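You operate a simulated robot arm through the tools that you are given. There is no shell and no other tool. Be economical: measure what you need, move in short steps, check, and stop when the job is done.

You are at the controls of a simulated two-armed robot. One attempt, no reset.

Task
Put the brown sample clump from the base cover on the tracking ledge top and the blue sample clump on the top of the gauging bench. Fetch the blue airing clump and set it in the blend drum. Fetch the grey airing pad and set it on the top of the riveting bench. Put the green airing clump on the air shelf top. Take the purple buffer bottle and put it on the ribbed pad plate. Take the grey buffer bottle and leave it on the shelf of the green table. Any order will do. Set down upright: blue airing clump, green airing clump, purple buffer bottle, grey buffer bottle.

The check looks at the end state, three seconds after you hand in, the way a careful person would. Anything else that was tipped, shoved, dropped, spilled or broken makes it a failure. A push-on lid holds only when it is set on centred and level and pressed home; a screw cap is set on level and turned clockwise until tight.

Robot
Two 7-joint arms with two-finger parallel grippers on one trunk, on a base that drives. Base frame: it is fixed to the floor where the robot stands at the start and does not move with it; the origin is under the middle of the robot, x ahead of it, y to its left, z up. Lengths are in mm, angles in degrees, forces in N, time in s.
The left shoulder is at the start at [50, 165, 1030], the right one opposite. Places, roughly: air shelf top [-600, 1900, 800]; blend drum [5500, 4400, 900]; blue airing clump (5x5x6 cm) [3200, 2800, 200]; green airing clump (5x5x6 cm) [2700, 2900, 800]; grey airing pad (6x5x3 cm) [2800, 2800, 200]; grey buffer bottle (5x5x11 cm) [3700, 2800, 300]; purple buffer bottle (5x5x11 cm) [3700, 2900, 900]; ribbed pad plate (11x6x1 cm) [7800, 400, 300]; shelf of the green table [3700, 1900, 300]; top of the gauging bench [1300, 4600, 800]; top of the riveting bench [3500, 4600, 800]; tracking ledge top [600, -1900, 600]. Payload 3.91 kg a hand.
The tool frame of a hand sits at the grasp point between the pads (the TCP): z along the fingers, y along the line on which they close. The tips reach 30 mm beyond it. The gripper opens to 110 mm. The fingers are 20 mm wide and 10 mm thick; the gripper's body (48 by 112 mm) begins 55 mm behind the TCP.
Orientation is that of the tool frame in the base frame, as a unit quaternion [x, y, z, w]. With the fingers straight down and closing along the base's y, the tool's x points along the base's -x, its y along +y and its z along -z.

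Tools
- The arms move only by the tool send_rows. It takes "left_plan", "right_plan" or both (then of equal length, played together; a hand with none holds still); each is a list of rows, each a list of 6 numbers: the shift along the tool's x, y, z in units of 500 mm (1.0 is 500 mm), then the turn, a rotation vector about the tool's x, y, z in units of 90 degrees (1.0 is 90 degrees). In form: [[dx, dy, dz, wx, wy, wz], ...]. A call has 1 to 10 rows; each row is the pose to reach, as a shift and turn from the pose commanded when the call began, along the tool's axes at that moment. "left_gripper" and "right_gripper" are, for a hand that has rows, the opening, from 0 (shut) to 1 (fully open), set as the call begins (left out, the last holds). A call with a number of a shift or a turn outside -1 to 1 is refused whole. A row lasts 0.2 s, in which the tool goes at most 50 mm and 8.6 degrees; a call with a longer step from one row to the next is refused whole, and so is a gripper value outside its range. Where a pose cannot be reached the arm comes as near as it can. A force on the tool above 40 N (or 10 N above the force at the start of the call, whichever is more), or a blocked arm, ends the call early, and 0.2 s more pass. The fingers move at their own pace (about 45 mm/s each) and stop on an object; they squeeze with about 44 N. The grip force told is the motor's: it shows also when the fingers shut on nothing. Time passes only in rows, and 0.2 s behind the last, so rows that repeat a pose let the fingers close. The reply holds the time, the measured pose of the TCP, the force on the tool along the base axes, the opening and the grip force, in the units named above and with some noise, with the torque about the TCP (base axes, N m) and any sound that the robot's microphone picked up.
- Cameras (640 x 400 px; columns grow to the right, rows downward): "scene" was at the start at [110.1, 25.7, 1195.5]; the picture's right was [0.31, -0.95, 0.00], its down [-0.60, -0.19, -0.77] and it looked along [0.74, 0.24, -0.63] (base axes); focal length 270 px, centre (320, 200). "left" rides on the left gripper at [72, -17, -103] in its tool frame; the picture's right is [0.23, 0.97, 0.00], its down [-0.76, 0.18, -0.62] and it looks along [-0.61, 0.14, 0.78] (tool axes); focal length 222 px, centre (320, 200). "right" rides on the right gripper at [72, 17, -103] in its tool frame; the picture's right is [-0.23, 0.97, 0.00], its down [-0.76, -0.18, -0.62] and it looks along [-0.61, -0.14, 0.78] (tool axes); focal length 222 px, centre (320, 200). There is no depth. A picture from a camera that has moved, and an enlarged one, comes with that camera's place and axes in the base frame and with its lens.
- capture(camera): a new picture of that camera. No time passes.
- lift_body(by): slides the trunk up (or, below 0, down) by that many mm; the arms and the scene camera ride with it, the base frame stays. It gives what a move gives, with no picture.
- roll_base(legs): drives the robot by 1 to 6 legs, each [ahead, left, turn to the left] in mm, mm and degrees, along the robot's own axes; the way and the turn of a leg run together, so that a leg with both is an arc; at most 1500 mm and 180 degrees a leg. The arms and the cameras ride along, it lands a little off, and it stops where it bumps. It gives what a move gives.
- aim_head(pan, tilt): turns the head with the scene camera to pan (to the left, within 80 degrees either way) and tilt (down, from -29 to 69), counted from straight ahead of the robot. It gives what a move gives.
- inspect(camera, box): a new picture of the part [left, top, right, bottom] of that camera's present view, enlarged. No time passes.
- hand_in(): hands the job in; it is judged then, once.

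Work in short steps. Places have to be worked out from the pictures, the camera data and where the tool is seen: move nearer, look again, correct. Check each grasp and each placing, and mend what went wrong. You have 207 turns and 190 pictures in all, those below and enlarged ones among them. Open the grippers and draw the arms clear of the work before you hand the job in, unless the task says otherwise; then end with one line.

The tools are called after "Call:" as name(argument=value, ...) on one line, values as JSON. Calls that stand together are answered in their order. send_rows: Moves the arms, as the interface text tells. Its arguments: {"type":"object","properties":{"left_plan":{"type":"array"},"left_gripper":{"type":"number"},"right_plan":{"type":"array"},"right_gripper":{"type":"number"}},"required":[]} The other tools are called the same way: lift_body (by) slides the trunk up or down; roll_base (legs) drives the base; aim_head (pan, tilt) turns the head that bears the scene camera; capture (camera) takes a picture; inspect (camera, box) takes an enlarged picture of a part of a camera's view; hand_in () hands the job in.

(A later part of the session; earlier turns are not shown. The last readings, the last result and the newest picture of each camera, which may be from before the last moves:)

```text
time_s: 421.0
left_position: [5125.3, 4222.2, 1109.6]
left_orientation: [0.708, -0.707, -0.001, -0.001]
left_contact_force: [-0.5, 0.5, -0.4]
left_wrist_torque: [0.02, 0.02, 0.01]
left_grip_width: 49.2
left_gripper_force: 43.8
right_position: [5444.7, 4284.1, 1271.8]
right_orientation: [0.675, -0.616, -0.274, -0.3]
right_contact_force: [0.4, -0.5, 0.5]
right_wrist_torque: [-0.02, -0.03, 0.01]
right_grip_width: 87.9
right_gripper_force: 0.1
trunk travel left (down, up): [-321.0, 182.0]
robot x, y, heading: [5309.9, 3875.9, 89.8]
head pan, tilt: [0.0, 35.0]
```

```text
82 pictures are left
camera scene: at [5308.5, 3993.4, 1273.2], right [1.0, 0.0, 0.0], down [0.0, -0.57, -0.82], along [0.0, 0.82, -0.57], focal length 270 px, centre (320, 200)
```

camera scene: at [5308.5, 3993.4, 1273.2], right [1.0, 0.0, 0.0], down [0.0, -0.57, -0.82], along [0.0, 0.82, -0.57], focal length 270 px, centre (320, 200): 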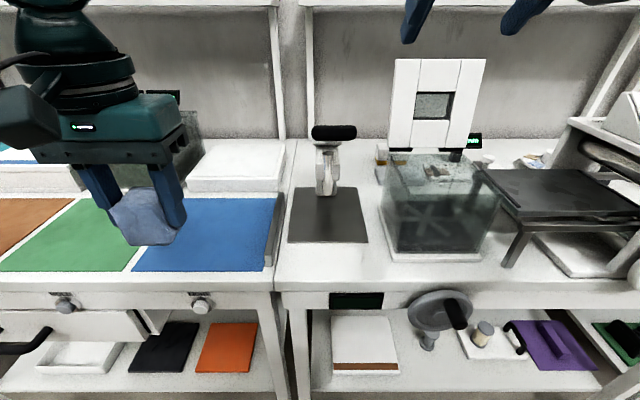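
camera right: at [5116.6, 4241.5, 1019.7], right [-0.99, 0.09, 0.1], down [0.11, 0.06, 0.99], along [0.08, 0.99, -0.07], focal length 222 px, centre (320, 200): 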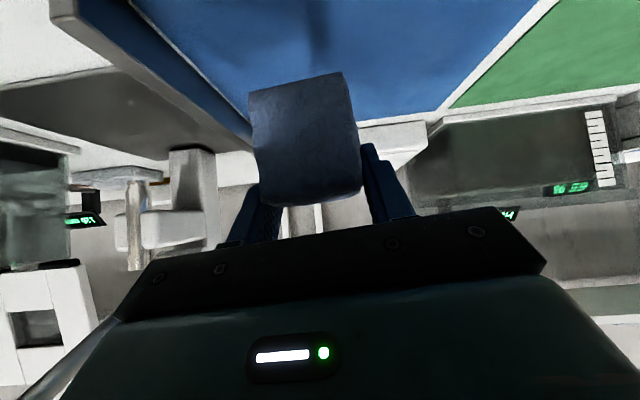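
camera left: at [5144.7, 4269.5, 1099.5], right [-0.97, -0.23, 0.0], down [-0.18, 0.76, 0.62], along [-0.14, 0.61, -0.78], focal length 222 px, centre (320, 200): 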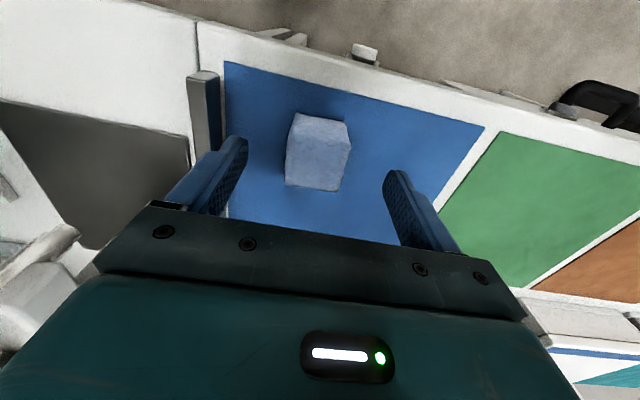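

Held (49 mm). I back away from the lever, raise the trunk, set the left arm out to 555 ahead, then slide right and drive forward over the drum; descent will be by trunk.

Call:
roll_base(legs=[[-320, 0, 0]])

Call:
lift_body(by=129)

Call:
send_rows(left_plan=[[-0.07, 0, 0.036, 0, 0, 0], [-0.14, 0, 0.072, 0, 0, 0], [-0.21, 0, 0.108, 0, 0, 0], [-0.28, 0, 0.144, 0, 0, 0], [-0.35, 0, 0.18, 0, 0, 0], [-0.418, 0, 0.2, 0, 0, 0], [-0.418, 0, 0.2, 0, 0, 0]])

Call:
roll_base(legs=[[0, -392, 0], [200, 0, 0]])

Call:
capture(camera="left")

Call:
capture(camera="scene")

```text
time_s: 423.1
left_position: [5126.0, 3901.7, 1109.0]
left_orientation: [-0.707, 0.708, 0.001, 0.001]
left_contact_force: [0.8, -0.5, 0.0]
left_wrist_torque: [0.01, 0.0, 0.02]
left_grip_width: 49.0
left_gripper_force: 44.4
right_position: [5442.1, 3963.1, 1273.2]
right_orientation: [0.675, -0.616, -0.273, -0.299]
right_contact_force: [0.2, 0.5, -0.3]
right_wrist_torque: [0.04, -0.01, 0.0]
right_grip_width: 87.8
right_gripper_force: 0.0
trunk travel left (down, up): [-321.0, 182.0]
robot x, y, heading: [5306.4, 3556.4, 90.0]
head pan, tilt: [0.0, 35.0]
```

```text
time_s: 424.7
left_position: [5126.4, 3902.4, 1238.7]
left_orientation: [-0.706, 0.708, 0.001, -0.001]
left_contact_force: [0.3, -0.2, -0.8]
left_wrist_torque: [0.01, -0.02, 0.02]
left_grip_width: 49.1
left_gripper_force: 43.9
right_position: [5443.0, 3963.2, 1401.1]
right_orientation: [0.676, -0.616, -0.273, -0.299]
right_contact_force: [-0.2, -0.4, -0.5]
right_wrist_torque: [-0.02, 0.01, -0.01]
right_grip_width: 88.1
right_gripper_force: 0.0
trunk travel left (down, up): [-450.0, 53.0]
robot x, y, heading: [5310.3, 3553.1, 90.2]
head pan, tilt: [0.0, 35.0]
```

```text
time_s: 426.3
left_position: [5110.9, 4093.9, 1137.7]
left_orientation: [-0.706, 0.708, 0.0, 0.0]
left_contact_force: [0.1, -0.3, -0.7]
left_wrist_torque: [0.02, 0.02, 0.04]
left_grip_width: 48.8
left_gripper_force: 43.5
left hand out of reach, approached as far as the arm can: row 6, 7
right_position: [5443.1, 3963.2, 1400.6]
right_orientation: [0.676, -0.616, -0.274, -0.299]
right_contact_force: [0.0, 1.1, 0.1]
right_wrist_torque: [-0.01, 0.0, 0.02]
right_grip_width: 88.1
right_gripper_force: 0.1
trunk travel left (down, up): [-450.0, 53.0]
robot x, y, heading: [5309.0, 3556.5, 89.9]
head pan, tilt: [0.0, 35.0]
```

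```text
time_s: 429.9
left_position: [5503.0, 4292.1, 1139.0]
left_orientation: [-0.705, 0.709, 0.001, 0.0]
left_contact_force: [0.3, 1.3, -0.9]
left_wrist_torque: [-0.02, 0.05, -0.01]
left_grip_width: 48.9
left_gripper_force: 43.8
right_position: [5835.6, 4161.2, 1401.7]
right_orientation: [0.674, -0.617, -0.274, -0.3]
right_contact_force: [-1.6, -0.5, -0.1]
right_wrist_torque: [0.0, 0.01, 0.0]
right_grip_width: 87.8
right_gripper_force: 0.0
trunk travel left (down, up): [-450.0, 53.0]
robot x, y, heading: [5696.9, 3755.2, 89.6]
head pan, tilt: [0.0, 35.0]
```

```text
81 pictures are left
camera left: at [5521.7, 4220.6, 1242.0], right [-0.97, -0.22, 0.0], down [-0.17, 0.76, 0.62], along [-0.14, 0.61, -0.78], focal length 222 px, centre (320, 200)
```

left: 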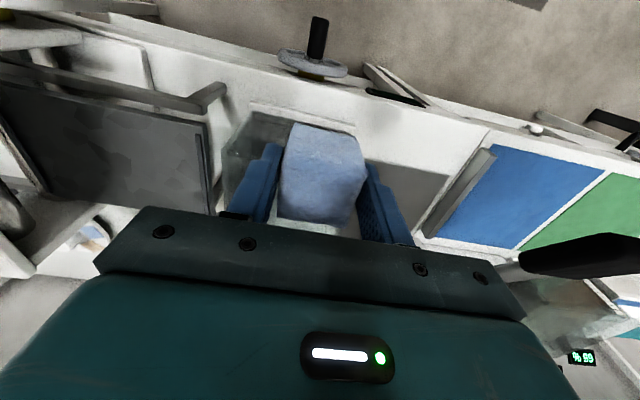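

```text
80 pictures are left
camera scene: at [5699.9, 3871.8, 1402.1], right [1.0, 0.0, 0.0], down [0.0, -0.57, -0.82], along [0.0, 0.82, -0.57], focal length 270 px, centre (320, 200)
```

scene: 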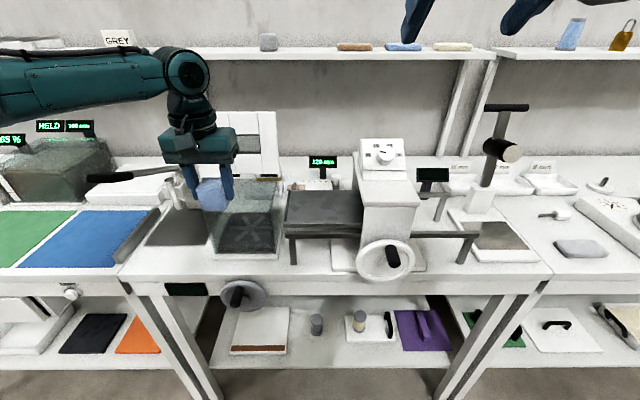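

The left forearm would come down onto the press lever; standing further right gives it room. I shift the hand left relative to the base and the base right, then drive over the drum.

Call:
send_rows(left_plan=[[0.01, 0.04, 0, 0, 0, 0], [0.02, 0.08, 0, 0, 0, 0], [0.02, 0.122, 0, 0, 0, 0], [0.02, 0.122, 0, 0, 0, 0]])

Call:
roll_base(legs=[[0, -82, 0]])

Call:
capture(camera="scene")

```text
time_s: 430.9
left_position: [5443.8, 4281.9, 1138.8]
left_orientation: [-0.705, 0.709, 0.002, 0.001]
left_contact_force: [-0.3, 0.1, -0.4]
left_wrist_torque: [0.02, 0.01, 0.02]
left_grip_width: 48.8
left_gripper_force: 43.8
right_position: [5835.4, 4160.3, 1401.0]
right_orientation: [0.674, -0.617, -0.273, -0.3]
right_contact_force: [0.3, -0.3, 0.0]
right_wrist_torque: [0.0, 0.02, -0.02]
right_grip_width: 88.0
right_gripper_force: 0.1
trunk travel left (down, up): [-450.0, 53.0]
robot x, y, heading: [5700.5, 3756.4, 89.7]
head pan, tilt: [0.0, 35.0]
```

```text
time_s: 432.0
left_position: [5524.9, 4282.5, 1139.6]
left_orientation: [-0.705, 0.709, 0.001, -0.001]
left_contact_force: [0.7, -0.5, -0.2]
left_wrist_torque: [0.02, -0.03, 0.01]
left_grip_width: 48.8
left_gripper_force: 44.1
right_position: [5917.4, 4161.2, 1401.5]
right_orientation: [0.675, -0.616, -0.274, -0.299]
right_contact_force: [0.7, -0.5, -0.1]
right_wrist_torque: [-0.03, 0.0, 0.01]
right_grip_width: 88.2
right_gripper_force: 0.0
trunk travel left (down, up): [-450.0, 53.0]
robot x, y, heading: [5783.7, 3750.9, 89.4]
head pan, tilt: [0.0, 35.0]
```

```text
79 pictures are left
camera scene: at [5781.6, 3870.8, 1402.1], right [1.0, 0.0, 0.0], down [0.0, -0.57, -0.82], along [0.0, 0.82, -0.57], focal length 270 px, centre (320, 200)
```

scene: 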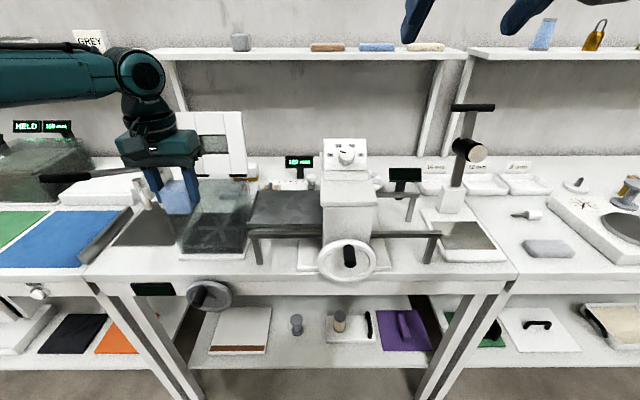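

Driving in with the left would bring its forearm onto the lever. The right arm's forearm would come from the other side, so test whether the right hand can turn straight down from its present posture.

Call:
roll_base(legs=[[-200, 0, 0]])

Call:
send_rows(right_plan=[[0, 0, 0, 0, 0.08, 0], [0, 0, 0, 0, 0.16, 0], [0, 0, 0, 0, 0.24, 0], [0, 0, 0, 0, 0.32, 0], [0, 0, 0, 0, 0.4, 0], [0, 0, 0, 0, 0.48, 0], [0, 0, 0, 0, 0.52, 0], [0, 0, 0, 0, 0.52, 0]])

Call:
aim_head(pan=-20, tilt=20)

Call:
capture(camera="scene")

```text
time_s: 433.6
left_position: [5524.3, 4081.1, 1138.5]
left_orientation: [-0.705, 0.709, 0.002, 0.002]
left_contact_force: [-0.6, -0.2, -1.0]
left_wrist_torque: [0.01, -0.01, -0.01]
left_grip_width: 49.0
left_gripper_force: 44.0
right_position: [5916.3, 3958.4, 1400.6]
right_orientation: [0.674, -0.618, -0.272, -0.3]
right_contact_force: [-0.5, -0.2, 0.4]
right_wrist_torque: [0.0, -0.02, 0.02]
right_grip_width: 88.1
right_gripper_force: 0.0
trunk travel left (down, up): [-450.0, 53.0]
robot x, y, heading: [5781.0, 3552.9, 89.3]
head pan, tilt: [0.0, 35.0]
```

```text
time_s: 435.4
left_position: [5524.8, 4081.3, 1138.2]
left_orientation: [-0.704, 0.71, 0.0, 0.001]
left_contact_force: [-0.2, 0.2, -0.7]
left_wrist_torque: [0.01, 0.0, 0.04]
left_grip_width: 49.0
left_gripper_force: 43.5
right_position: [5916.5, 3958.8, 1401.2]
right_orientation: [0.727, -0.686, 0.017, -0.029]
right_contact_force: [-0.1, 0.3, -0.8]
right_wrist_torque: [0.0, -0.01, 0.01]
right_grip_width: 88.0
right_gripper_force: 0.1
trunk travel left (down, up): [-450.0, 53.0]
robot x, y, heading: [5783.4, 3552.4, 89.5]
head pan, tilt: [0.0, 35.0]
```

```text
time_s: 436.3
left_position: [5525.5, 4081.8, 1139.5]
left_orientation: [-0.705, 0.709, 0.001, 0.0]
left_contact_force: [0.3, 0.0, 0.0]
left_wrist_torque: [-0.01, 0.0, 0.0]
left_grip_width: 48.9
left_gripper_force: 44.0
right_position: [5915.9, 3958.1, 1400.6]
right_orientation: [0.727, -0.686, 0.017, -0.029]
right_contact_force: [-1.1, -0.4, -0.7]
right_wrist_torque: [0.0, -0.01, -0.01]
right_grip_width: 87.8
right_gripper_force: 0.1
trunk travel left (down, up): [-450.0, 53.0]
robot x, y, heading: [5778.8, 3553.3, 90.0]
head pan, tilt: [-20.0, 20.0]
```

```text
78 pictures are left
camera scene: at [5811.8, 3668.5, 1425.9], right [0.94, -0.35, 0.0], down [-0.12, -0.32, -0.94], along [0.33, 0.88, -0.34], focal length 270 px, centre (320, 200)
```

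scene: 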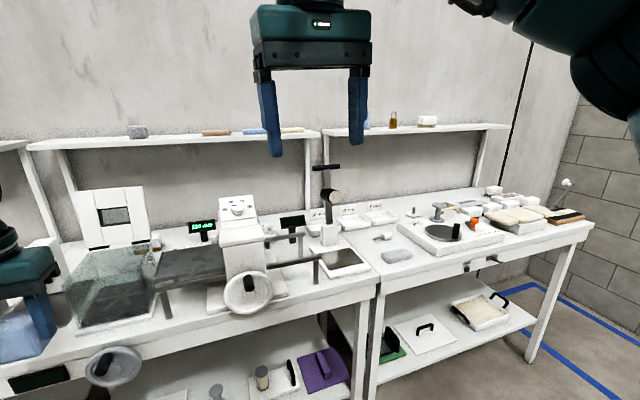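

The right can point down. I'll put the clump on the green sheet with the left (clear of the lever), then take it with the right.

Call:
roll_base(legs=[[0, 565, 0], [265, 0, 0]])

Call:
aim_head(pan=0, tilt=40)

Call:
lift_body(by=-100)

Call:
send_rows(left_plan=[[0, 0, 0.05, 0, 0, 0], [0, 0, 0.11, 0, 0, 0], [0, 0, 0.15, 0, 0, 0], [0, 0, 0.166, 0, 0, 0]])

Call:
capture(camera="scene")

```text
time_s: 441.0
left_position: [4960.2, 4350.5, 1137.7]
left_orientation: [-0.704, 0.71, 0.0, 0.0]
left_contact_force: [0.9, -0.1, 0.1]
left_wrist_torque: [-0.01, 0.02, 0.01]
left_grip_width: 48.9
left_gripper_force: 44.2
right_position: [5350.9, 4228.0, 1400.8]
right_orientation: [0.726, -0.687, 0.017, -0.029]
right_contact_force: [0.4, 0.0, -0.1]
right_wrist_torque: [-0.01, -0.03, -0.01]
right_grip_width: 88.0
right_gripper_force: 0.1
trunk travel left (down, up): [-450.0, 53.0]
robot x, y, heading: [5214.7, 3821.7, 89.3]
head pan, tilt: [-20.0, 20.0]
```

```text
time_s: 441.8
left_position: [4960.8, 4350.6, 1139.3]
left_orientation: [-0.704, 0.71, 0.0, 0.001]
left_contact_force: [0.3, -0.2, -0.3]
left_wrist_torque: [-0.02, -0.05, 0.0]
left_grip_width: 48.8
left_gripper_force: 43.8
right_position: [5351.4, 4227.2, 1401.8]
right_orientation: [0.726, -0.687, 0.018, -0.029]
right_contact_force: [-0.4, -1.0, -0.5]
right_wrist_torque: [0.01, 0.02, 0.01]
right_grip_width: 88.0
right_gripper_force: 0.0
trunk travel left (down, up): [-450.0, 53.0]
robot x, y, heading: [5214.8, 3821.5, 89.6]
head pan, tilt: [0.0, 40.0]
```

```text
time_s: 443.1
left_position: [4959.0, 4350.0, 1038.5]
left_orientation: [-0.704, 0.71, 0.001, 0.002]
left_contact_force: [0.0, -0.3, -0.3]
left_wrist_torque: [0.0, 0.02, 0.02]
left_grip_width: 48.9
left_gripper_force: 44.1
right_position: [5352.2, 4226.9, 1301.7]
right_orientation: [0.725, -0.687, 0.017, -0.029]
right_contact_force: [-0.7, -0.7, -0.2]
right_wrist_torque: [-0.01, -0.03, -0.01]
right_grip_width: 87.9
right_gripper_force: 0.1
trunk travel left (down, up): [-350.0, 153.0]
robot x, y, heading: [5215.0, 3824.1, 89.5]
head pan, tilt: [0.0, 40.0]
```

```text
time_s: 444.1
left_position: [4960.3, 4349.7, 954.6]
left_orientation: [-0.704, 0.71, 0.001, 0.001]
left_contact_force: [0.2, -0.2, -0.1]
left_wrist_torque: [-0.01, 0.03, -0.01]
left_grip_width: 49.0
left_gripper_force: 44.2
right_position: [5352.0, 4226.8, 1301.6]
right_orientation: [0.726, -0.687, 0.016, -0.03]
right_contact_force: [-0.1, -0.2, -0.1]
right_wrist_torque: [-0.01, 0.02, 0.02]
right_grip_width: 87.9
right_gripper_force: 0.1
trunk travel left (down, up): [-350.0, 153.0]
robot x, y, heading: [5214.1, 3817.0, 89.4]
head pan, tilt: [0.0, 40.0]
```

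```text
77 pictures are left
camera scene: at [5215.2, 3934.7, 1294.6], right [1.0, -0.01, 0.0], down [-0.01, -0.64, -0.77], along [0.01, 0.77, -0.64], focal length 270 px, centre (320, 200)
```

scene: 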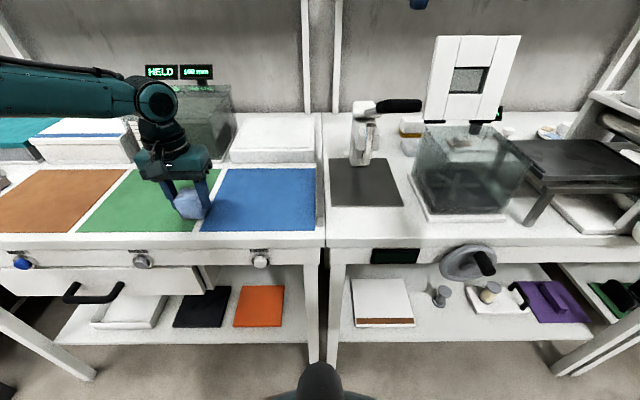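

Lower the last few mm and release.

Call:
send_rows(left_plan=[[0, 0, 0.006, 0, 0, 0], [0, 0, 0.012, 0, 0, 0], [0, 0, 0.014, 0, 0, 0]])

Call:
send_rows(left_plan=[[0, 0, 0, 0, 0, 0], [0, 0, 0, 0, 0, 0], [0, 0, 0, 0, 0, 0], [0, 0, 0, 0, 0, 0], [0, 0, -0.08, 0, 0, 0], [0, 0, -0.16, 0, 0, 0], [0, 0, -0.24, 0, 0, 0], [0.08, 0, -0.28, 0, 0, 0], [0.17, 0, -0.3, 0, 0, 0], [0.26, 0, -0.3, 0, 0, 0]], left_gripper=0.85)

Call:
capture(camera="scene")

```text
time_s: 444.9
left_position: [4960.1, 4350.2, 948.8]
left_orientation: [-0.704, 0.71, 0.001, 0.002]
left_contact_force: [-0.3, 0.5, 0.1]
left_wrist_torque: [-0.01, 0.02, 0.0]
left_grip_width: 48.7
left_gripper_force: 44.6
right_position: [5351.6, 4228.5, 1302.0]
right_orientation: [0.726, -0.687, 0.017, -0.029]
right_contact_force: [-0.6, -0.6, -0.1]
right_wrist_torque: [0.03, -0.04, -0.04]
right_grip_width: 88.2
right_gripper_force: 0.0
trunk travel left (down, up): [-350.0, 153.0]
robot x, y, heading: [5213.5, 3822.4, 89.4]
head pan, tilt: [0.0, 40.0]
```

```text
time_s: 447.1
left_position: [4958.6, 4217.1, 1097.3]
left_orientation: [-0.704, 0.71, 0.001, 0.001]
left_contact_force: [0.1, 0.1, 0.3]
left_wrist_torque: [0.0, 0.01, -0.05]
left_grip_width: 93.6
left_gripper_force: 0.1
right_position: [5351.9, 4226.2, 1302.9]
right_orientation: [0.726, -0.687, 0.017, -0.031]
right_contact_force: [-0.2, -0.1, -1.4]
right_wrist_torque: [0.03, -0.01, 0.03]
right_grip_width: 88.1
right_gripper_force: 0.2
trunk travel left (down, up): [-350.0, 153.0]
robot x, y, heading: [5214.1, 3819.2, 89.7]
head pan, tilt: [0.0, 40.0]
```

```text
76 pictures are left
camera scene: at [5214.9, 3933.8, 1294.7], right [1.0, -0.01, 0.0], down [-0.01, -0.64, -0.77], along [0.01, 0.77, -0.64], focal length 270 px, centre (320, 200)
```

scene: 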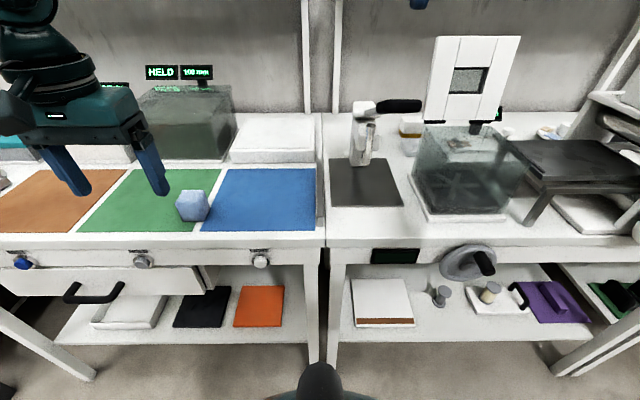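

Clump is upright on the green sheet. Position the base for the right hand, level it and bring it down over the clump.

Call:
roll_base(legs=[[-150, 0, 0], [0, 394, 0.3]])

Call:
send_rows(right_plan=[[-0.03, 0, 0.07, -0.008, 0.002, 0.007], [-0.06, 0, 0.14, -0.017, 0.005, 0.014], [-0.09, 0, 0.21, -0.025, 0.007, 0.021], [-0.12, 0, 0.28, -0.034, 0.01, 0.028], [-0.15, 0, 0.35, -0.042, 0.012, 0.035], [-0.15, 0, 0.4, -0.042, 0.012, 0.035]], left_plan=[[0.03, 0, -0.03, 0, 0, 0], [0.06, 0, -0.06, 0, 0, 0], [0.09, 0, -0.09, 0, 0, 0], [0.12, 0, -0.12, 0, 0, 0], [0.15, 0, -0.15, 0, 0, 0], [0.15, 0, -0.15, 0, 0, 0]], right_gripper=0.85)

Call:
roll_base(legs=[[185, 0, 0]])

Call:
capture(camera="right")

Call:
capture(camera="scene")

```text
time_s: 450.6
left_position: [4564.0, 4072.0, 1096.4]
left_orientation: [-0.705, 0.709, 0.002, 0.001]
left_contact_force: [-0.2, -0.1, -0.1]
left_wrist_torque: [-0.03, 0.0, -0.03]
left_grip_width: 93.4
left_gripper_force: 0.1
right_position: [4958.8, 4081.9, 1301.6]
right_orientation: [0.727, -0.685, 0.017, -0.029]
right_contact_force: [0.5, 0.4, -0.1]
right_wrist_torque: [0.0, 0.0, 0.0]
right_grip_width: 88.3
right_gripper_force: 0.0
trunk travel left (down, up): [-350.0, 153.0]
robot x, y, heading: [4819.0, 3675.1, 89.7]
head pan, tilt: [0.0, 40.0]
```

```text
time_s: 452.0
left_position: [4564.8, 3996.7, 1171.6]
left_orientation: [-0.704, 0.71, 0.0, 0.001]
left_contact_force: [0.1, -0.2, 0.0]
left_wrist_torque: [0.0, 0.03, 0.02]
left_grip_width: 93.5
left_gripper_force: 0.1
right_position: [4968.8, 4160.5, 1102.7]
right_orientation: [0.709, -0.706, 0.001, 0.0]
right_contact_force: [-0.3, -0.4, 0.7]
right_wrist_torque: [0.0, -0.01, 0.0]
right_grip_width: 93.6
right_gripper_force: 0.0
trunk travel left (down, up): [-350.0, 153.0]
robot x, y, heading: [4821.4, 3672.6, 89.9]
head pan, tilt: [0.0, 40.0]
```

```text
time_s: 453.5
left_position: [4565.2, 4183.0, 1172.4]
left_orientation: [-0.704, 0.71, 0.001, 0.0]
left_contact_force: [0.3, 0.2, -0.1]
left_wrist_torque: [-0.01, 0.02, -0.02]
left_grip_width: 93.6
left_gripper_force: 0.0
right_position: [4969.9, 4345.6, 1103.7]
right_orientation: [0.708, -0.707, 0.001, 0.0]
right_contact_force: [0.4, -0.2, 0.1]
right_wrist_torque: [-0.01, -0.05, 0.0]
right_grip_width: 93.4
right_gripper_force: 0.1
trunk travel left (down, up): [-350.0, 153.0]
robot x, y, heading: [4825.2, 3859.4, 89.4]
head pan, tilt: [0.0, 40.0]
```

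```text
75 pictures are left
camera right: at [4953.0, 4274.4, 1206.7], right [-0.97, 0.23, 0.0], down [0.18, 0.76, 0.62], along [0.14, 0.61, -0.78], focal length 222 px, centre (320, 200)
```

right: 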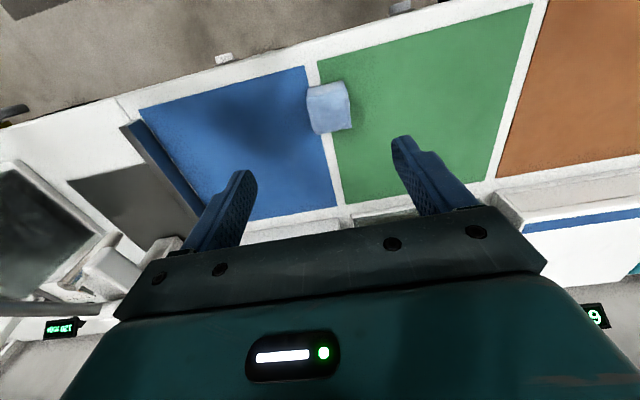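

```text
74 pictures are left
camera scene: at [4823.5, 3974.7, 1294.5], right [1.0, -0.01, 0.0], down [-0.01, -0.64, -0.77], along [0.01, 0.77, -0.64], focal length 270 px, centre (320, 200)
```

scene: 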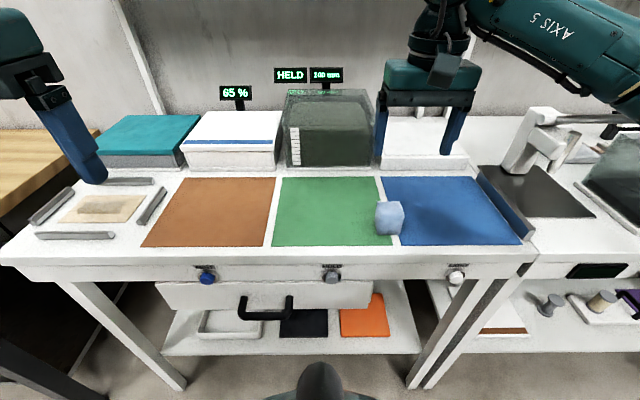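

Aligned within 10 mm. The right elbow may come near the press lever, so I look that way before descending.

Call:
aim_head(pan=-45, tilt=25)

Call:
capture(camera="scene")

```text
time_s: 454.6
left_position: [4564.9, 4182.9, 1172.8]
left_orientation: [-0.704, 0.71, 0.001, 0.001]
left_contact_force: [0.2, -0.7, -0.7]
left_wrist_torque: [-0.02, -0.03, -0.03]
left_grip_width: 93.6
left_gripper_force: 0.0
right_position: [4971.0, 4346.5, 1103.6]
right_orientation: [0.708, -0.706, 0.001, 0.001]
right_contact_force: [0.3, 0.7, 0.3]
right_wrist_torque: [0.04, -0.01, 0.01]
right_grip_width: 93.5
right_gripper_force: 0.0
trunk travel left (down, up): [-350.0, 153.0]
robot x, y, heading: [4822.8, 3862.4, 89.5]
head pan, tilt: [-45.0, 25.0]
```

```text
73 pictures are left
camera scene: at [4888.5, 3953.7, 1317.9], right [0.7, -0.71, 0.0], down [-0.3, -0.3, -0.91], along [0.65, 0.64, -0.42], focal length 270 px, centre (320, 200)
```

scene: 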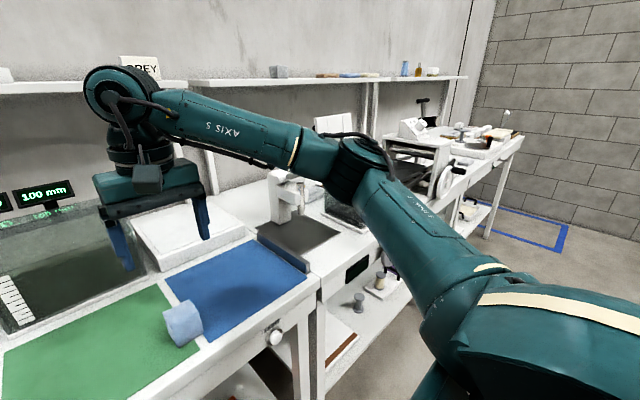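

The elbow is well clear of the lever. Descend onto the clump and grip.

Call:
send_rows(right_plan=[[-0.015, 0.02, 0.05, 0, 0, 0], [-0.015, 0.02, 0.12, 0, 0, 0], [-0.015, 0.02, 0.2, 0, 0, 0], [-0.015, 0.02, 0.26, 0, 0, 0], [-0.015, 0.02, 0.306, 0, 0, 0], [-0.015, 0.02, 0.306, 0, 0, 0]])

Call:
capture(camera="right")

```text
time_s: 456.0
left_position: [4566.0, 4182.1, 1172.8]
left_orientation: [-0.704, 0.71, 0.002, 0.001]
left_contact_force: [1.3, 0.3, -0.1]
left_wrist_torque: [0.0, -0.01, 0.03]
left_grip_width: 93.6
left_gripper_force: 0.1
right_position: [4959.6, 4352.8, 949.8]
right_orientation: [0.708, -0.706, -0.001, 0.0]
right_contact_force: [0.4, 0.5, -0.3]
right_wrist_torque: [0.01, 0.03, -0.02]
right_grip_width: 93.4
right_gripper_force: 0.1
trunk travel left (down, up): [-350.0, 153.0]
robot x, y, heading: [4826.2, 3855.4, 89.6]
head pan, tilt: [-45.0, 25.0]
```

```text
72 pictures are left
camera right: at [4942.9, 4281.6, 1053.1], right [-0.97, 0.22, 0.0], down [0.18, 0.76, 0.62], along [0.14, 0.61, -0.78], focal length 222 px, centre (320, 200)
```

right: 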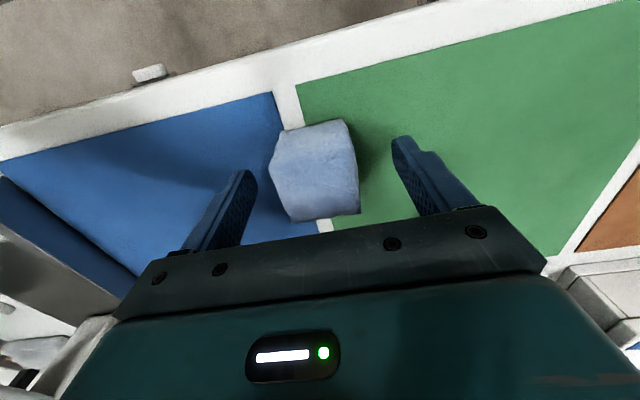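

Good fit. Close, lift, back off, raise the trunk and extend the arm, then slide right to the drum.

Call:
send_rows(right_plan=[[0, 0, 0, 0, 0, 0], [0, 0, 0, 0, 0, 0], [0, 0, 0, 0, 0, 0], [0, 0, 0, 0, 0, 0], [0, 0, -0.08, 0, 0, 0], [0, 0, -0.16, 0, 0, 0], [0, 0, -0.24, 0, 0, 0], [0, 0, -0.32, 0, 0, 0]], right_gripper=0)

Call:
roll_base(legs=[[-310, 0, 0.3]])

Call:
lift_body(by=110)

Call:
send_rows(right_plan=[[-0.03, 0, 0.04, 0, 0, 0], [-0.06, 0, 0.08, 0, 0, 0], [-0.09, 0, 0.12, 0, 0, 0], [-0.12, 0, 0.16, 0, 0, 0], [-0.12, 0, 0.18, 0, 0, 0]])

Call:
roll_base(legs=[[0, -565, 0], [190, 0, 0]])

Call:
aim_head(pan=0, tilt=38)

Call:
capture(camera="scene")

Call:
capture(camera="right")

```text
time_s: 457.8
left_position: [4564.9, 4182.0, 1171.0]
left_orientation: [-0.704, 0.711, 0.001, 0.001]
left_contact_force: [0.0, -0.2, -0.3]
left_wrist_torque: [0.01, -0.01, -0.03]
left_grip_width: 93.6
left_gripper_force: 0.0
right_position: [4959.4, 4353.4, 1109.9]
right_orientation: [0.708, -0.706, 0.0, -0.001]
right_contact_force: [-0.1, 0.1, -0.5]
right_wrist_torque: [-0.02, -0.03, 0.0]
right_grip_width: 48.7
right_gripper_force: 44.6
trunk travel left (down, up): [-350.0, 153.0]
robot x, y, heading: [4823.0, 3858.5, 89.2]
head pan, tilt: [-45.0, 25.0]
```

```text
time_s: 459.9
left_position: [4562.0, 3869.6, 1172.1]
left_orientation: [-0.706, 0.708, 0.001, 0.002]
left_contact_force: [1.0, 0.2, 0.0]
left_wrist_torque: [0.02, -0.01, -0.01]
left_grip_width: 93.5
left_gripper_force: 0.2
right_position: [4954.4, 4042.0, 1110.1]
right_orientation: [0.71, -0.704, 0.0, 0.0]
right_contact_force: [0.0, -0.2, -0.2]
right_wrist_torque: [0.0, -0.01, -0.01]
right_grip_width: 49.0
right_gripper_force: 43.6
trunk travel left (down, up): [-350.0, 153.0]
robot x, y, heading: [4824.0, 3549.9, 89.9]
head pan, tilt: [-45.0, 25.0]
```

```text
time_s: 461.4
left_position: [4562.6, 3871.1, 1283.0]
left_orientation: [-0.706, 0.708, 0.0, 0.001]
left_contact_force: [-0.4, 0.3, -0.4]
left_wrist_torque: [0.01, 0.0, 0.0]
left_grip_width: 93.6
left_gripper_force: 0.0
right_position: [4954.0, 4044.1, 1220.8]
right_orientation: [0.71, -0.704, 0.0, 0.001]
right_contact_force: [0.5, 0.4, -0.7]
right_wrist_torque: [0.0, 0.02, 0.01]
right_grip_width: 48.9
right_gripper_force: 43.7
trunk travel left (down, up): [-460.0, 43.0]
robot x, y, heading: [4821.0, 3551.5, 89.7]
head pan, tilt: [-45.0, 25.0]
```

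```text
time_s: 462.6
left_position: [4563.1, 3871.5, 1282.7]
left_orientation: [-0.705, 0.709, 0.001, 0.001]
left_contact_force: [0.7, -0.3, -0.7]
left_wrist_torque: [0.0, -0.02, 0.01]
left_grip_width: 93.5
left_gripper_force: 0.1
right_position: [4955.1, 4103.8, 1130.2]
right_orientation: [0.71, -0.704, 0.0, 0.001]
right_contact_force: [-0.7, -0.4, 0.4]
right_wrist_torque: [0.0, -0.02, 0.0]
right_grip_width: 48.8
right_gripper_force: 44.0
trunk travel left (down, up): [-460.0, 43.0]
robot x, y, heading: [4819.6, 3553.5, 90.2]
head pan, tilt: [-45.0, 25.0]
```

```text
time_s: 466.9
left_position: [5123.5, 4057.6, 1283.0]
left_orientation: [-0.706, 0.708, 0.001, 0.0]
left_contact_force: [0.9, -1.0, -0.3]
left_wrist_torque: [-0.02, 0.01, 0.02]
left_grip_width: 93.4
left_gripper_force: 0.1
right_position: [5515.7, 4288.6, 1130.1]
right_orientation: [0.71, -0.705, 0.001, 0.001]
right_contact_force: [-0.2, -0.1, -0.3]
right_wrist_torque: [0.01, -0.01, 0.03]
right_grip_width: 48.7
right_gripper_force: 43.6
trunk travel left (down, up): [-460.0, 43.0]
robot x, y, heading: [5385.7, 3733.3, 89.7]
head pan, tilt: [-45.0, 25.0]
```

```text
time_s: 468.0
left_position: [5122.6, 4056.7, 1282.2]
left_orientation: [-0.706, 0.708, 0.001, 0.001]
left_contact_force: [0.2, -0.7, -0.8]
left_wrist_torque: [0.03, 0.01, 0.03]
left_grip_width: 93.5
left_gripper_force: 0.1
right_position: [5516.2, 4289.2, 1131.4]
right_orientation: [0.71, -0.704, 0.0, 0.0]
right_contact_force: [-0.4, 0.8, 0.5]
right_wrist_torque: [0.0, 0.02, 0.0]
right_grip_width: 48.8
right_gripper_force: 44.0
trunk travel left (down, up): [-460.0, 43.0]
robot x, y, heading: [5383.1, 3736.6, 89.6]
head pan, tilt: [0.0, 38.0]
```

```text
71 pictures are left
camera scene: at [5382.1, 3850.1, 1407.6], right [1.0, 0.0, 0.0], down [0.0, -0.62, -0.79], along [0.0, 0.79, -0.62], focal length 270 px, centre (320, 200)
```

scene: 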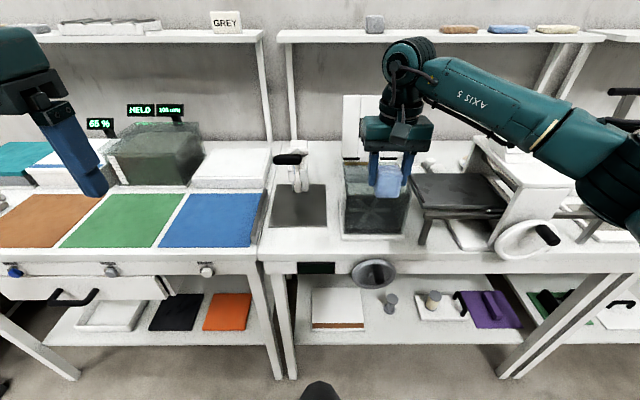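

```text
70 pictures are left
camera right: at [5499.4, 4216.8, 1234.3], right [-0.98, 0.22, 0.0], down [0.17, 0.76, 0.62], along [0.14, 0.61, -0.78], focal length 222 px, centre (320, 200)
```

right: 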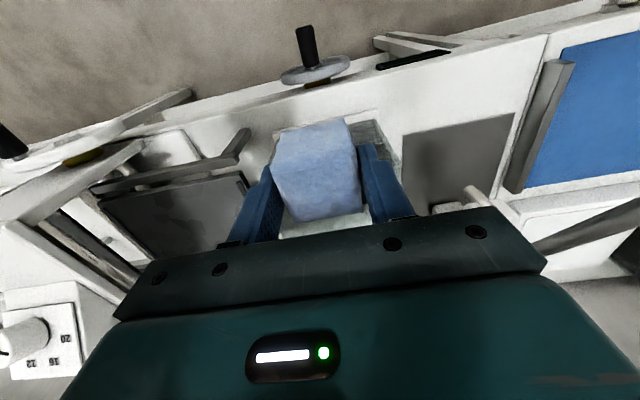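

Drum centre x≈5521; hand at 5516. Advance 139 mm to centre over the drum opening and check.

Call:
roll_base(legs=[[139, -5, 0]])

Call:
capture(camera="right")

Call:
capture(camera="scene")

```text
time_s: 469.4
left_position: [5127.7, 4194.5, 1281.6]
left_orientation: [-0.706, 0.708, 0.001, 0.001]
left_contact_force: [-0.1, -0.9, -0.4]
left_wrist_torque: [-0.06, 0.01, 0.02]
left_grip_width: 93.6
left_gripper_force: 0.1
right_position: [5519.8, 4426.7, 1130.1]
right_orientation: [0.71, -0.704, 0.0, 0.0]
right_contact_force: [-0.2, 0.0, -1.1]
right_wrist_torque: [-0.03, 0.03, 0.0]
right_grip_width: 48.9
right_gripper_force: 44.1
trunk travel left (down, up): [-460.0, 43.0]
robot x, y, heading: [5391.9, 3875.3, 90.1]
head pan, tilt: [0.0, 38.0]
```

```text
69 pictures are left
camera right: at [5504.2, 4355.3, 1233.9], right [-0.98, 0.22, 0.0], down [0.17, 0.76, 0.62], along [0.14, 0.61, -0.78], focal length 222 px, centre (320, 200)
```

right: 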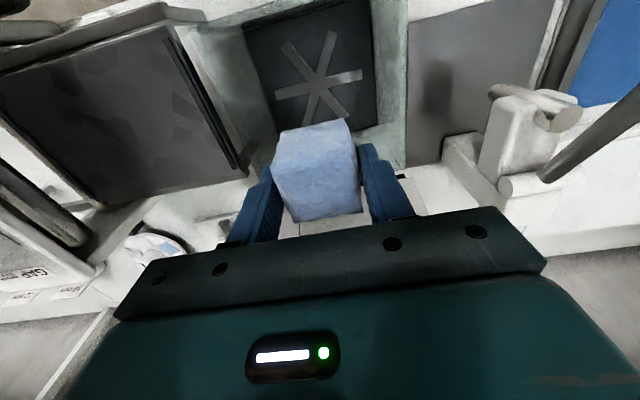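

```text
68 pictures are left
camera scene: at [5387.3, 3988.6, 1407.5], right [1.0, 0.0, 0.0], down [0.0, -0.62, -0.79], along [0.0, 0.79, -0.62], focal length 270 px, centre (320, 200)
```

scene: 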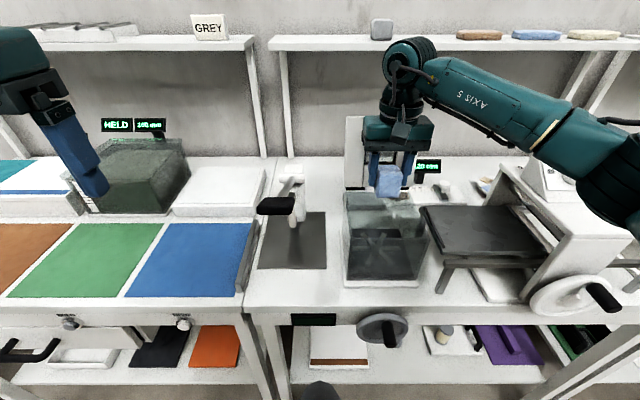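

Over the drum: interior floor y≈4350–4478 centre ≈4412, with flat blades. Nudge 7 mm further and lower 100 mm by trunk.

Call:
roll_base(legs=[[7, 0, 0]])

Call:
lift_body(by=-105)

Call:
capture(camera="scene")

Call:
capture(camera="right")

```text
time_s: 470.1
left_position: [5128.7, 4200.0, 1283.5]
left_orientation: [-0.706, 0.709, 0.001, 0.002]
left_contact_force: [-0.2, 0.0, -0.8]
left_wrist_torque: [0.0, 0.01, -0.01]
left_grip_width: 93.6
left_gripper_force: 0.0
right_position: [5520.1, 4434.3, 1132.0]
right_orientation: [0.71, -0.704, -0.001, 0.0]
right_contact_force: [-0.1, 0.3, -0.3]
right_wrist_torque: [0.04, 0.03, 0.01]
right_grip_width: 49.0
right_gripper_force: 44.3
trunk travel left (down, up): [-460.0, 43.0]
robot x, y, heading: [5391.1, 3879.6, 89.8]
head pan, tilt: [0.0, 38.0]
```

```text
time_s: 471.5
left_position: [5128.8, 4200.6, 1178.2]
left_orientation: [-0.705, 0.709, 0.002, 0.001]
left_contact_force: [-0.2, 1.2, 0.1]
left_wrist_torque: [0.01, -0.01, 0.0]
left_grip_width: 93.6
left_gripper_force: 0.1
right_position: [5520.8, 4433.0, 1025.6]
right_orientation: [0.709, -0.705, 0.0, 0.0]
right_contact_force: [-0.1, 0.4, 0.0]
right_wrist_torque: [0.01, -0.01, 0.0]
right_grip_width: 48.9
right_gripper_force: 43.9
trunk travel left (down, up): [-355.0, 148.0]
robot x, y, heading: [5385.8, 3881.4, 89.9]
head pan, tilt: [0.0, 38.0]
```

```text
67 pictures are left
camera scene: at [5387.3, 3994.4, 1302.6], right [1.0, 0.0, 0.0], down [0.0, -0.62, -0.79], along [0.0, 0.79, -0.62], focal length 270 px, centre (320, 200)
```

scene: 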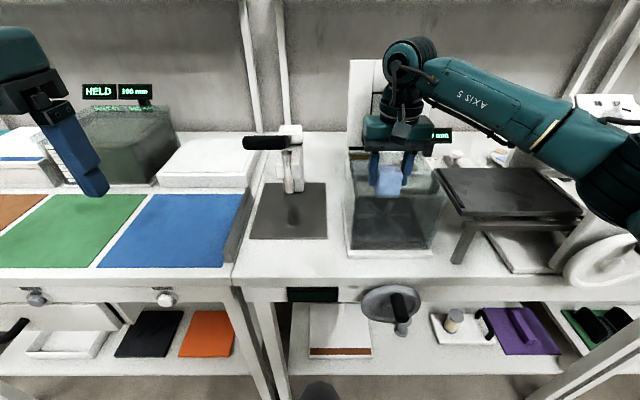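

```text
66 pictures are left
camera right: at [5504.2, 4361.2, 1129.5], right [-0.98, 0.22, 0.0], down [0.17, 0.76, 0.62], along [0.14, 0.61, -0.78], focal length 222 px, centre (320, 200)
```

right: 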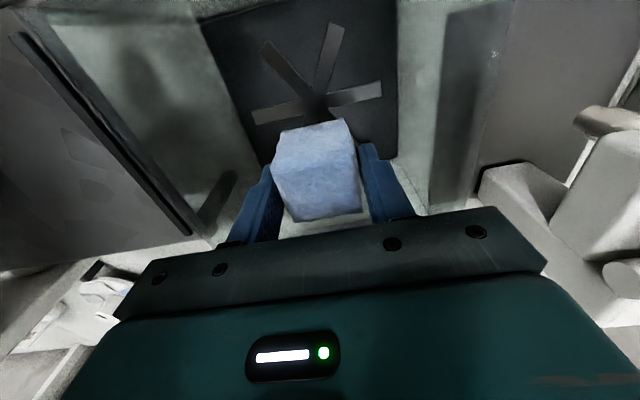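

Entering cleanly. Lower further, then feel for the floor.

Call:
lift_body(by=-48)

Call:
lift_body(by=-12)

Call:
capture(camera="right")

```text
time_s: 472.4
left_position: [5129.0, 4199.3, 1130.0]
left_orientation: [-0.706, 0.708, 0.002, 0.001]
left_contact_force: [0.2, -0.6, 0.5]
left_wrist_torque: [-0.01, -0.03, 0.04]
left_grip_width: 93.4
left_gripper_force: 0.1
right_position: [5519.6, 4433.7, 977.9]
right_orientation: [0.71, -0.704, 0.0, -0.001]
right_contact_force: [0.1, 0.2, 0.0]
right_wrist_torque: [-0.01, 0.02, 0.02]
right_grip_width: 49.0
right_gripper_force: 44.1
trunk travel left (down, up): [-307.0, 196.0]
robot x, y, heading: [5390.9, 3879.0, 90.0]
head pan, tilt: [0.0, 38.0]
```

```text
time_s: 472.9
left_position: [5129.0, 4200.6, 1119.3]
left_orientation: [-0.706, 0.708, 0.002, 0.002]
left_contact_force: [0.5, 0.5, 0.4]
left_wrist_torque: [-0.02, -0.02, 0.01]
left_grip_width: 93.2
left_gripper_force: 0.0
right_position: [5519.8, 4433.4, 978.2]
right_orientation: [0.709, -0.705, -0.007, -0.003]
right_contact_force: [-0.3, -3.5, 10.3]
right_wrist_torque: [-0.47, -0.16, -0.09]
right_grip_width: 49.1
right_gripper_force: 43.9
trunk travel left (down, up): [-297.0, 206.0]
robot x, y, heading: [5387.4, 3879.6, 89.8]
head pan, tilt: [0.0, 38.0]
stopped: the force on the tool passed its limit (the readings are from after the stop); the commanded pose is now the measured one
```

```text
65 pictures are left
camera right: at [5504.9, 4360.5, 1080.4], right [-0.98, 0.22, 0.01], down [0.18, 0.75, 0.63], along [0.13, 0.62, -0.77], focal length 222 px, centre (320, 200)
```

right: 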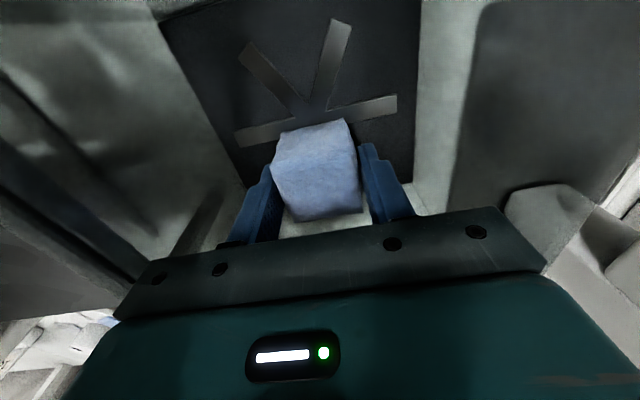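

Contact at bottom ≈930, matching the floor/blades (~920–930). Open slowly and rise a little to check.

Call:
send_rows(right_plan=[[0, 0, 0, 0, 0, 0], [0, 0, 0, 0, 0, 0], [0, 0, 0, 0, 0, 0]], right_gripper=0.7)

Call:
lift_body(by=60)

Call:
capture(camera="right")

```text
time_s: 473.7
left_position: [5128.4, 4199.3, 1118.6]
left_orientation: [-0.706, 0.708, 0.003, 0.0]
left_contact_force: [0.0, 1.2, -1.0]
left_wrist_torque: [0.01, 0.01, 0.02]
left_grip_width: 93.6
left_gripper_force: 0.0
right_position: [5520.4, 4435.4, 974.9]
right_orientation: [0.709, -0.705, -0.006, -0.003]
right_contact_force: [-0.4, -1.0, 0.3]
right_wrist_torque: [-0.02, -0.01, 0.02]
right_grip_width: 77.0
right_gripper_force: 0.1
trunk travel left (down, up): [-297.0, 206.0]
robot x, y, heading: [5386.8, 3879.1, 89.8]
head pan, tilt: [0.0, 38.0]
```

```text
time_s: 474.7
left_position: [5127.5, 4201.3, 1180.6]
left_orientation: [-0.705, 0.709, 0.001, 0.001]
left_contact_force: [-0.1, -0.3, -0.1]
left_wrist_torque: [0.01, -0.01, 0.02]
left_grip_width: 93.7
left_gripper_force: 0.2
right_position: [5519.5, 4434.8, 1035.0]
right_orientation: [0.71, -0.704, -0.006, -0.002]
right_contact_force: [-0.1, -0.5, -0.5]
right_wrist_torque: [0.02, 0.02, 0.01]
right_grip_width: 77.0
right_gripper_force: 0.0
trunk travel left (down, up): [-357.0, 146.0]
robot x, y, heading: [5388.1, 3879.6, 89.8]
head pan, tilt: [0.0, 38.0]
```

```text
64 pictures are left
camera right: at [5505.0, 4361.6, 1138.2], right [-0.98, 0.22, 0.01], down [0.18, 0.75, 0.63], along [0.13, 0.62, -0.77], focal length 222 px, centre (320, 200)
```

right: 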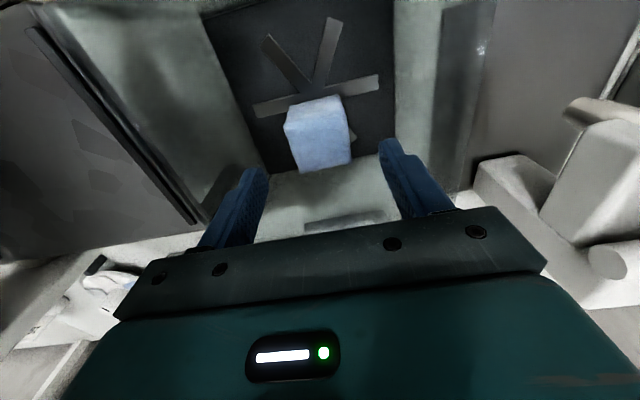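

The blue clump stands in the drum. Rise out, back off, verify, and return the right hand to its pitched posture.

Call:
lift_body(by=105)

Call:
roll_base(legs=[[-320, 0, 0]])

Call:
send_rows(right_plan=[[0.03, 0, -0.08, 0, 0, 0], [0.06, 0, -0.16, 0, 0, 0], [0.09, 0, -0.24, 0, 0, 0], [0.12, 0, -0.32, 0, 0, 0], [0.16, 0, -0.4, 0, 0, 0], [0.2, 0, -0.47, 0, 0, 0], [0.24, 0, -0.53, 0, 0, 0], [0.28, 0, -0.55, 0, 0, 0], [0.3, 0, -0.55, 0, 0, 0]])

Call:
send_rows(right_plan=[[0, 0, 0, 0, -0.08, 0], [0, 0, 0, 0, -0.16, 0], [0, 0, 0, 0, -0.24, 0], [0, 0, 0, 0, -0.32, 0], [0, 0, 0, 0, -0.4, 0], [0, 0, 0, 0, -0.48, 0], [0, 0, 0, 0, -0.52, 0], [0, 0, 0, 0, -0.52, 0]])

Call:
inspect(camera="scene", box=[300, 80, 480, 250])

```text
time_s: 476.0
left_position: [5127.8, 4200.4, 1284.7]
left_orientation: [-0.707, 0.708, 0.002, 0.0]
left_contact_force: [-0.4, 0.4, 0.4]
left_wrist_torque: [-0.02, -0.01, -0.01]
left_grip_width: 93.3
left_gripper_force: 0.1
right_position: [5520.7, 4436.0, 1139.5]
right_orientation: [0.709, -0.705, -0.006, -0.003]
right_contact_force: [-0.7, 0.2, 0.3]
right_wrist_torque: [-0.03, 0.0, 0.01]
right_grip_width: 77.0
right_gripper_force: 0.0
trunk travel left (down, up): [-462.0, 41.0]
robot x, y, heading: [5388.5, 3877.9, 89.8]
head pan, tilt: [0.0, 38.0]
```

```text
time_s: 478.2
left_position: [5125.9, 3880.2, 1284.6]
left_orientation: [-0.706, 0.708, 0.002, 0.001]
left_contact_force: [0.1, -0.2, -0.4]
left_wrist_torque: [-0.02, 0.0, 0.01]
left_grip_width: 93.2
left_gripper_force: 0.1
right_position: [5519.2, 4114.8, 1141.4]
right_orientation: [0.71, -0.705, -0.007, -0.004]
right_contact_force: [0.1, 0.0, -0.1]
right_wrist_torque: [0.0, 0.0, 0.01]
right_grip_width: 76.9
right_gripper_force: 0.1
trunk travel left (down, up): [-462.0, 41.0]
robot x, y, heading: [5386.2, 3560.2, 89.9]
head pan, tilt: [0.0, 38.0]
```

```text
time_s: 480.2
left_position: [5127.5, 3879.6, 1284.6]
left_orientation: [-0.707, 0.707, 0.0, 0.001]
left_contact_force: [0.2, 0.0, -0.6]
left_wrist_torque: [-0.03, -0.03, 0.02]
left_grip_width: 93.5
left_gripper_force: 0.1
right_position: [5522.4, 3961.3, 1413.0]
right_orientation: [0.71, -0.705, -0.007, -0.002]
right_contact_force: [-0.3, 0.0, -0.8]
right_wrist_torque: [0.0, 0.02, 0.06]
right_grip_width: 77.1
right_gripper_force: 0.0
trunk travel left (down, up): [-462.0, 41.0]
robot x, y, heading: [5387.5, 3557.8, 90.0]
head pan, tilt: [0.0, 38.0]
```

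```text
time_s: 482.0
left_position: [5127.2, 3880.0, 1284.9]
left_orientation: [-0.707, 0.708, 0.001, 0.001]
left_contact_force: [0.0, 0.0, -0.1]
left_wrist_torque: [0.02, 0.04, -0.02]
left_grip_width: 93.4
left_gripper_force: 0.0
right_position: [5521.1, 3961.4, 1413.4]
right_orientation: [0.649, -0.645, -0.288, -0.283]
right_contact_force: [0.0, -0.2, 0.1]
right_wrist_torque: [-0.01, 0.03, 0.04]
right_grip_width: 77.1
right_gripper_force: 0.2
trunk travel left (down, up): [-462.0, 41.0]
robot x, y, heading: [5384.4, 3559.5, 89.9]
head pan, tilt: [0.0, 38.0]
```

```text
2.35 times, centred on (390, 165) of scene
camera zoom: at [5386.6, 3674.1, 1409.8], right [1.0, 0.0, 0.0], down [0.0, -0.62, -0.79], along [0.0, 0.79, -0.62], focal length 635 px, centre (155, 282)
```

zoom: 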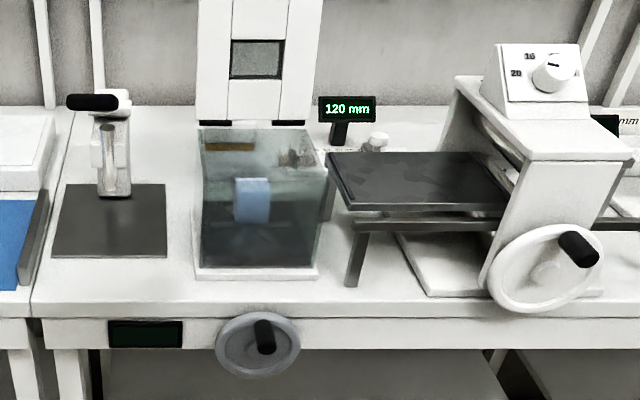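

Blue is upright in the drum. Now the bottles: go back to the bottle table (grey bottle ≈[3760, 2833] on its shelf), turn to face it and look.

Call:
roll_base(legs=[[0, 1455, 0], [0, 0, 180], [-190, 0, 0]])

Call:
aim_head(pan=0, tilt=45)

Call:
lift_body(by=-400)

Call:
capture(camera="scene")

```text
time_s: 497.7
left_position: [4212.0, 3428.6, 1284.1]
left_orientation: [0.694, 0.72, 0.0, 0.001]
left_contact_force: [0.1, -0.5, 0.0]
left_wrist_torque: [0.0, 0.01, 0.01]
left_grip_width: 93.5
left_gripper_force: 0.2
right_position: [3823.2, 3330.8, 1415.3]
right_orientation: [0.632, 0.661, -0.277, 0.294]
right_contact_force: [-0.5, 0.2, 0.0]
right_wrist_torque: [-0.02, 0.0, -0.01]
right_grip_width: 76.9
right_gripper_force: 0.2
trunk travel left (down, up): [-462.0, 41.0]
robot x, y, heading: [3944.0, 3734.5, -87.8]
head pan, tilt: [0.0, 38.0]
```

```text
time_s: 498.4
left_position: [4214.1, 3428.4, 1284.6]
left_orientation: [0.694, 0.72, -0.001, 0.001]
left_contact_force: [0.1, 0.1, 0.1]
left_wrist_torque: [0.02, -0.01, -0.01]
left_grip_width: 93.6
left_gripper_force: 0.0
right_position: [3822.8, 3331.0, 1412.6]
right_orientation: [0.632, 0.662, -0.276, 0.294]
right_contact_force: [0.1, 0.3, 0.2]
right_wrist_torque: [0.0, 0.01, -0.01]
right_grip_width: 76.9
right_gripper_force: 0.0
trunk travel left (down, up): [-462.0, 41.0]
robot x, y, heading: [3938.3, 3735.7, -87.5]
head pan, tilt: [0.0, 45.0]
```

```text
time_s: 502.2
left_position: [4212.7, 3427.6, 884.8]
left_orientation: [0.694, 0.72, 0.0, 0.002]
left_contact_force: [0.4, -0.5, 0.4]
left_wrist_torque: [-0.02, 0.0, -0.01]
left_grip_width: 93.6
left_gripper_force: 0.0
right_position: [3822.7, 3331.6, 1013.2]
right_orientation: [0.632, 0.662, -0.276, 0.294]
right_contact_force: [-0.1, 0.0, 0.5]
right_wrist_torque: [-0.01, -0.03, 0.0]
right_grip_width: 76.8
right_gripper_force: 0.0
trunk travel left (down, up): [-62.0, 441.0]
robot x, y, heading: [3940.4, 3740.5, -87.7]
head pan, tilt: [0.0, 45.0]
```

```text
62 pictures are left
camera scene: at [3944.6, 3626.9, 999.6], right [-1.0, -0.04, 0.0], down [-0.03, 0.71, -0.71], along [0.03, -0.71, -0.71], focal length 270 px, centre (320, 200)
```

scene: 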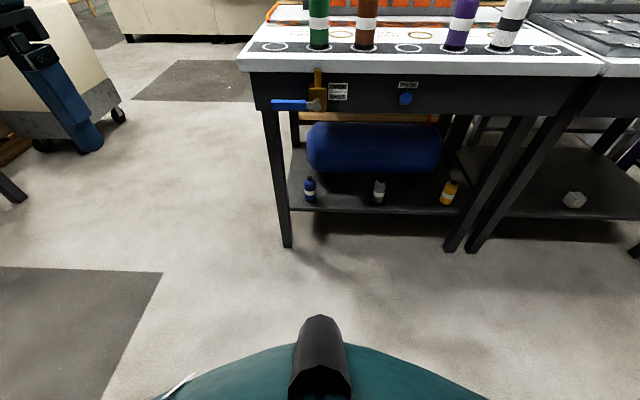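

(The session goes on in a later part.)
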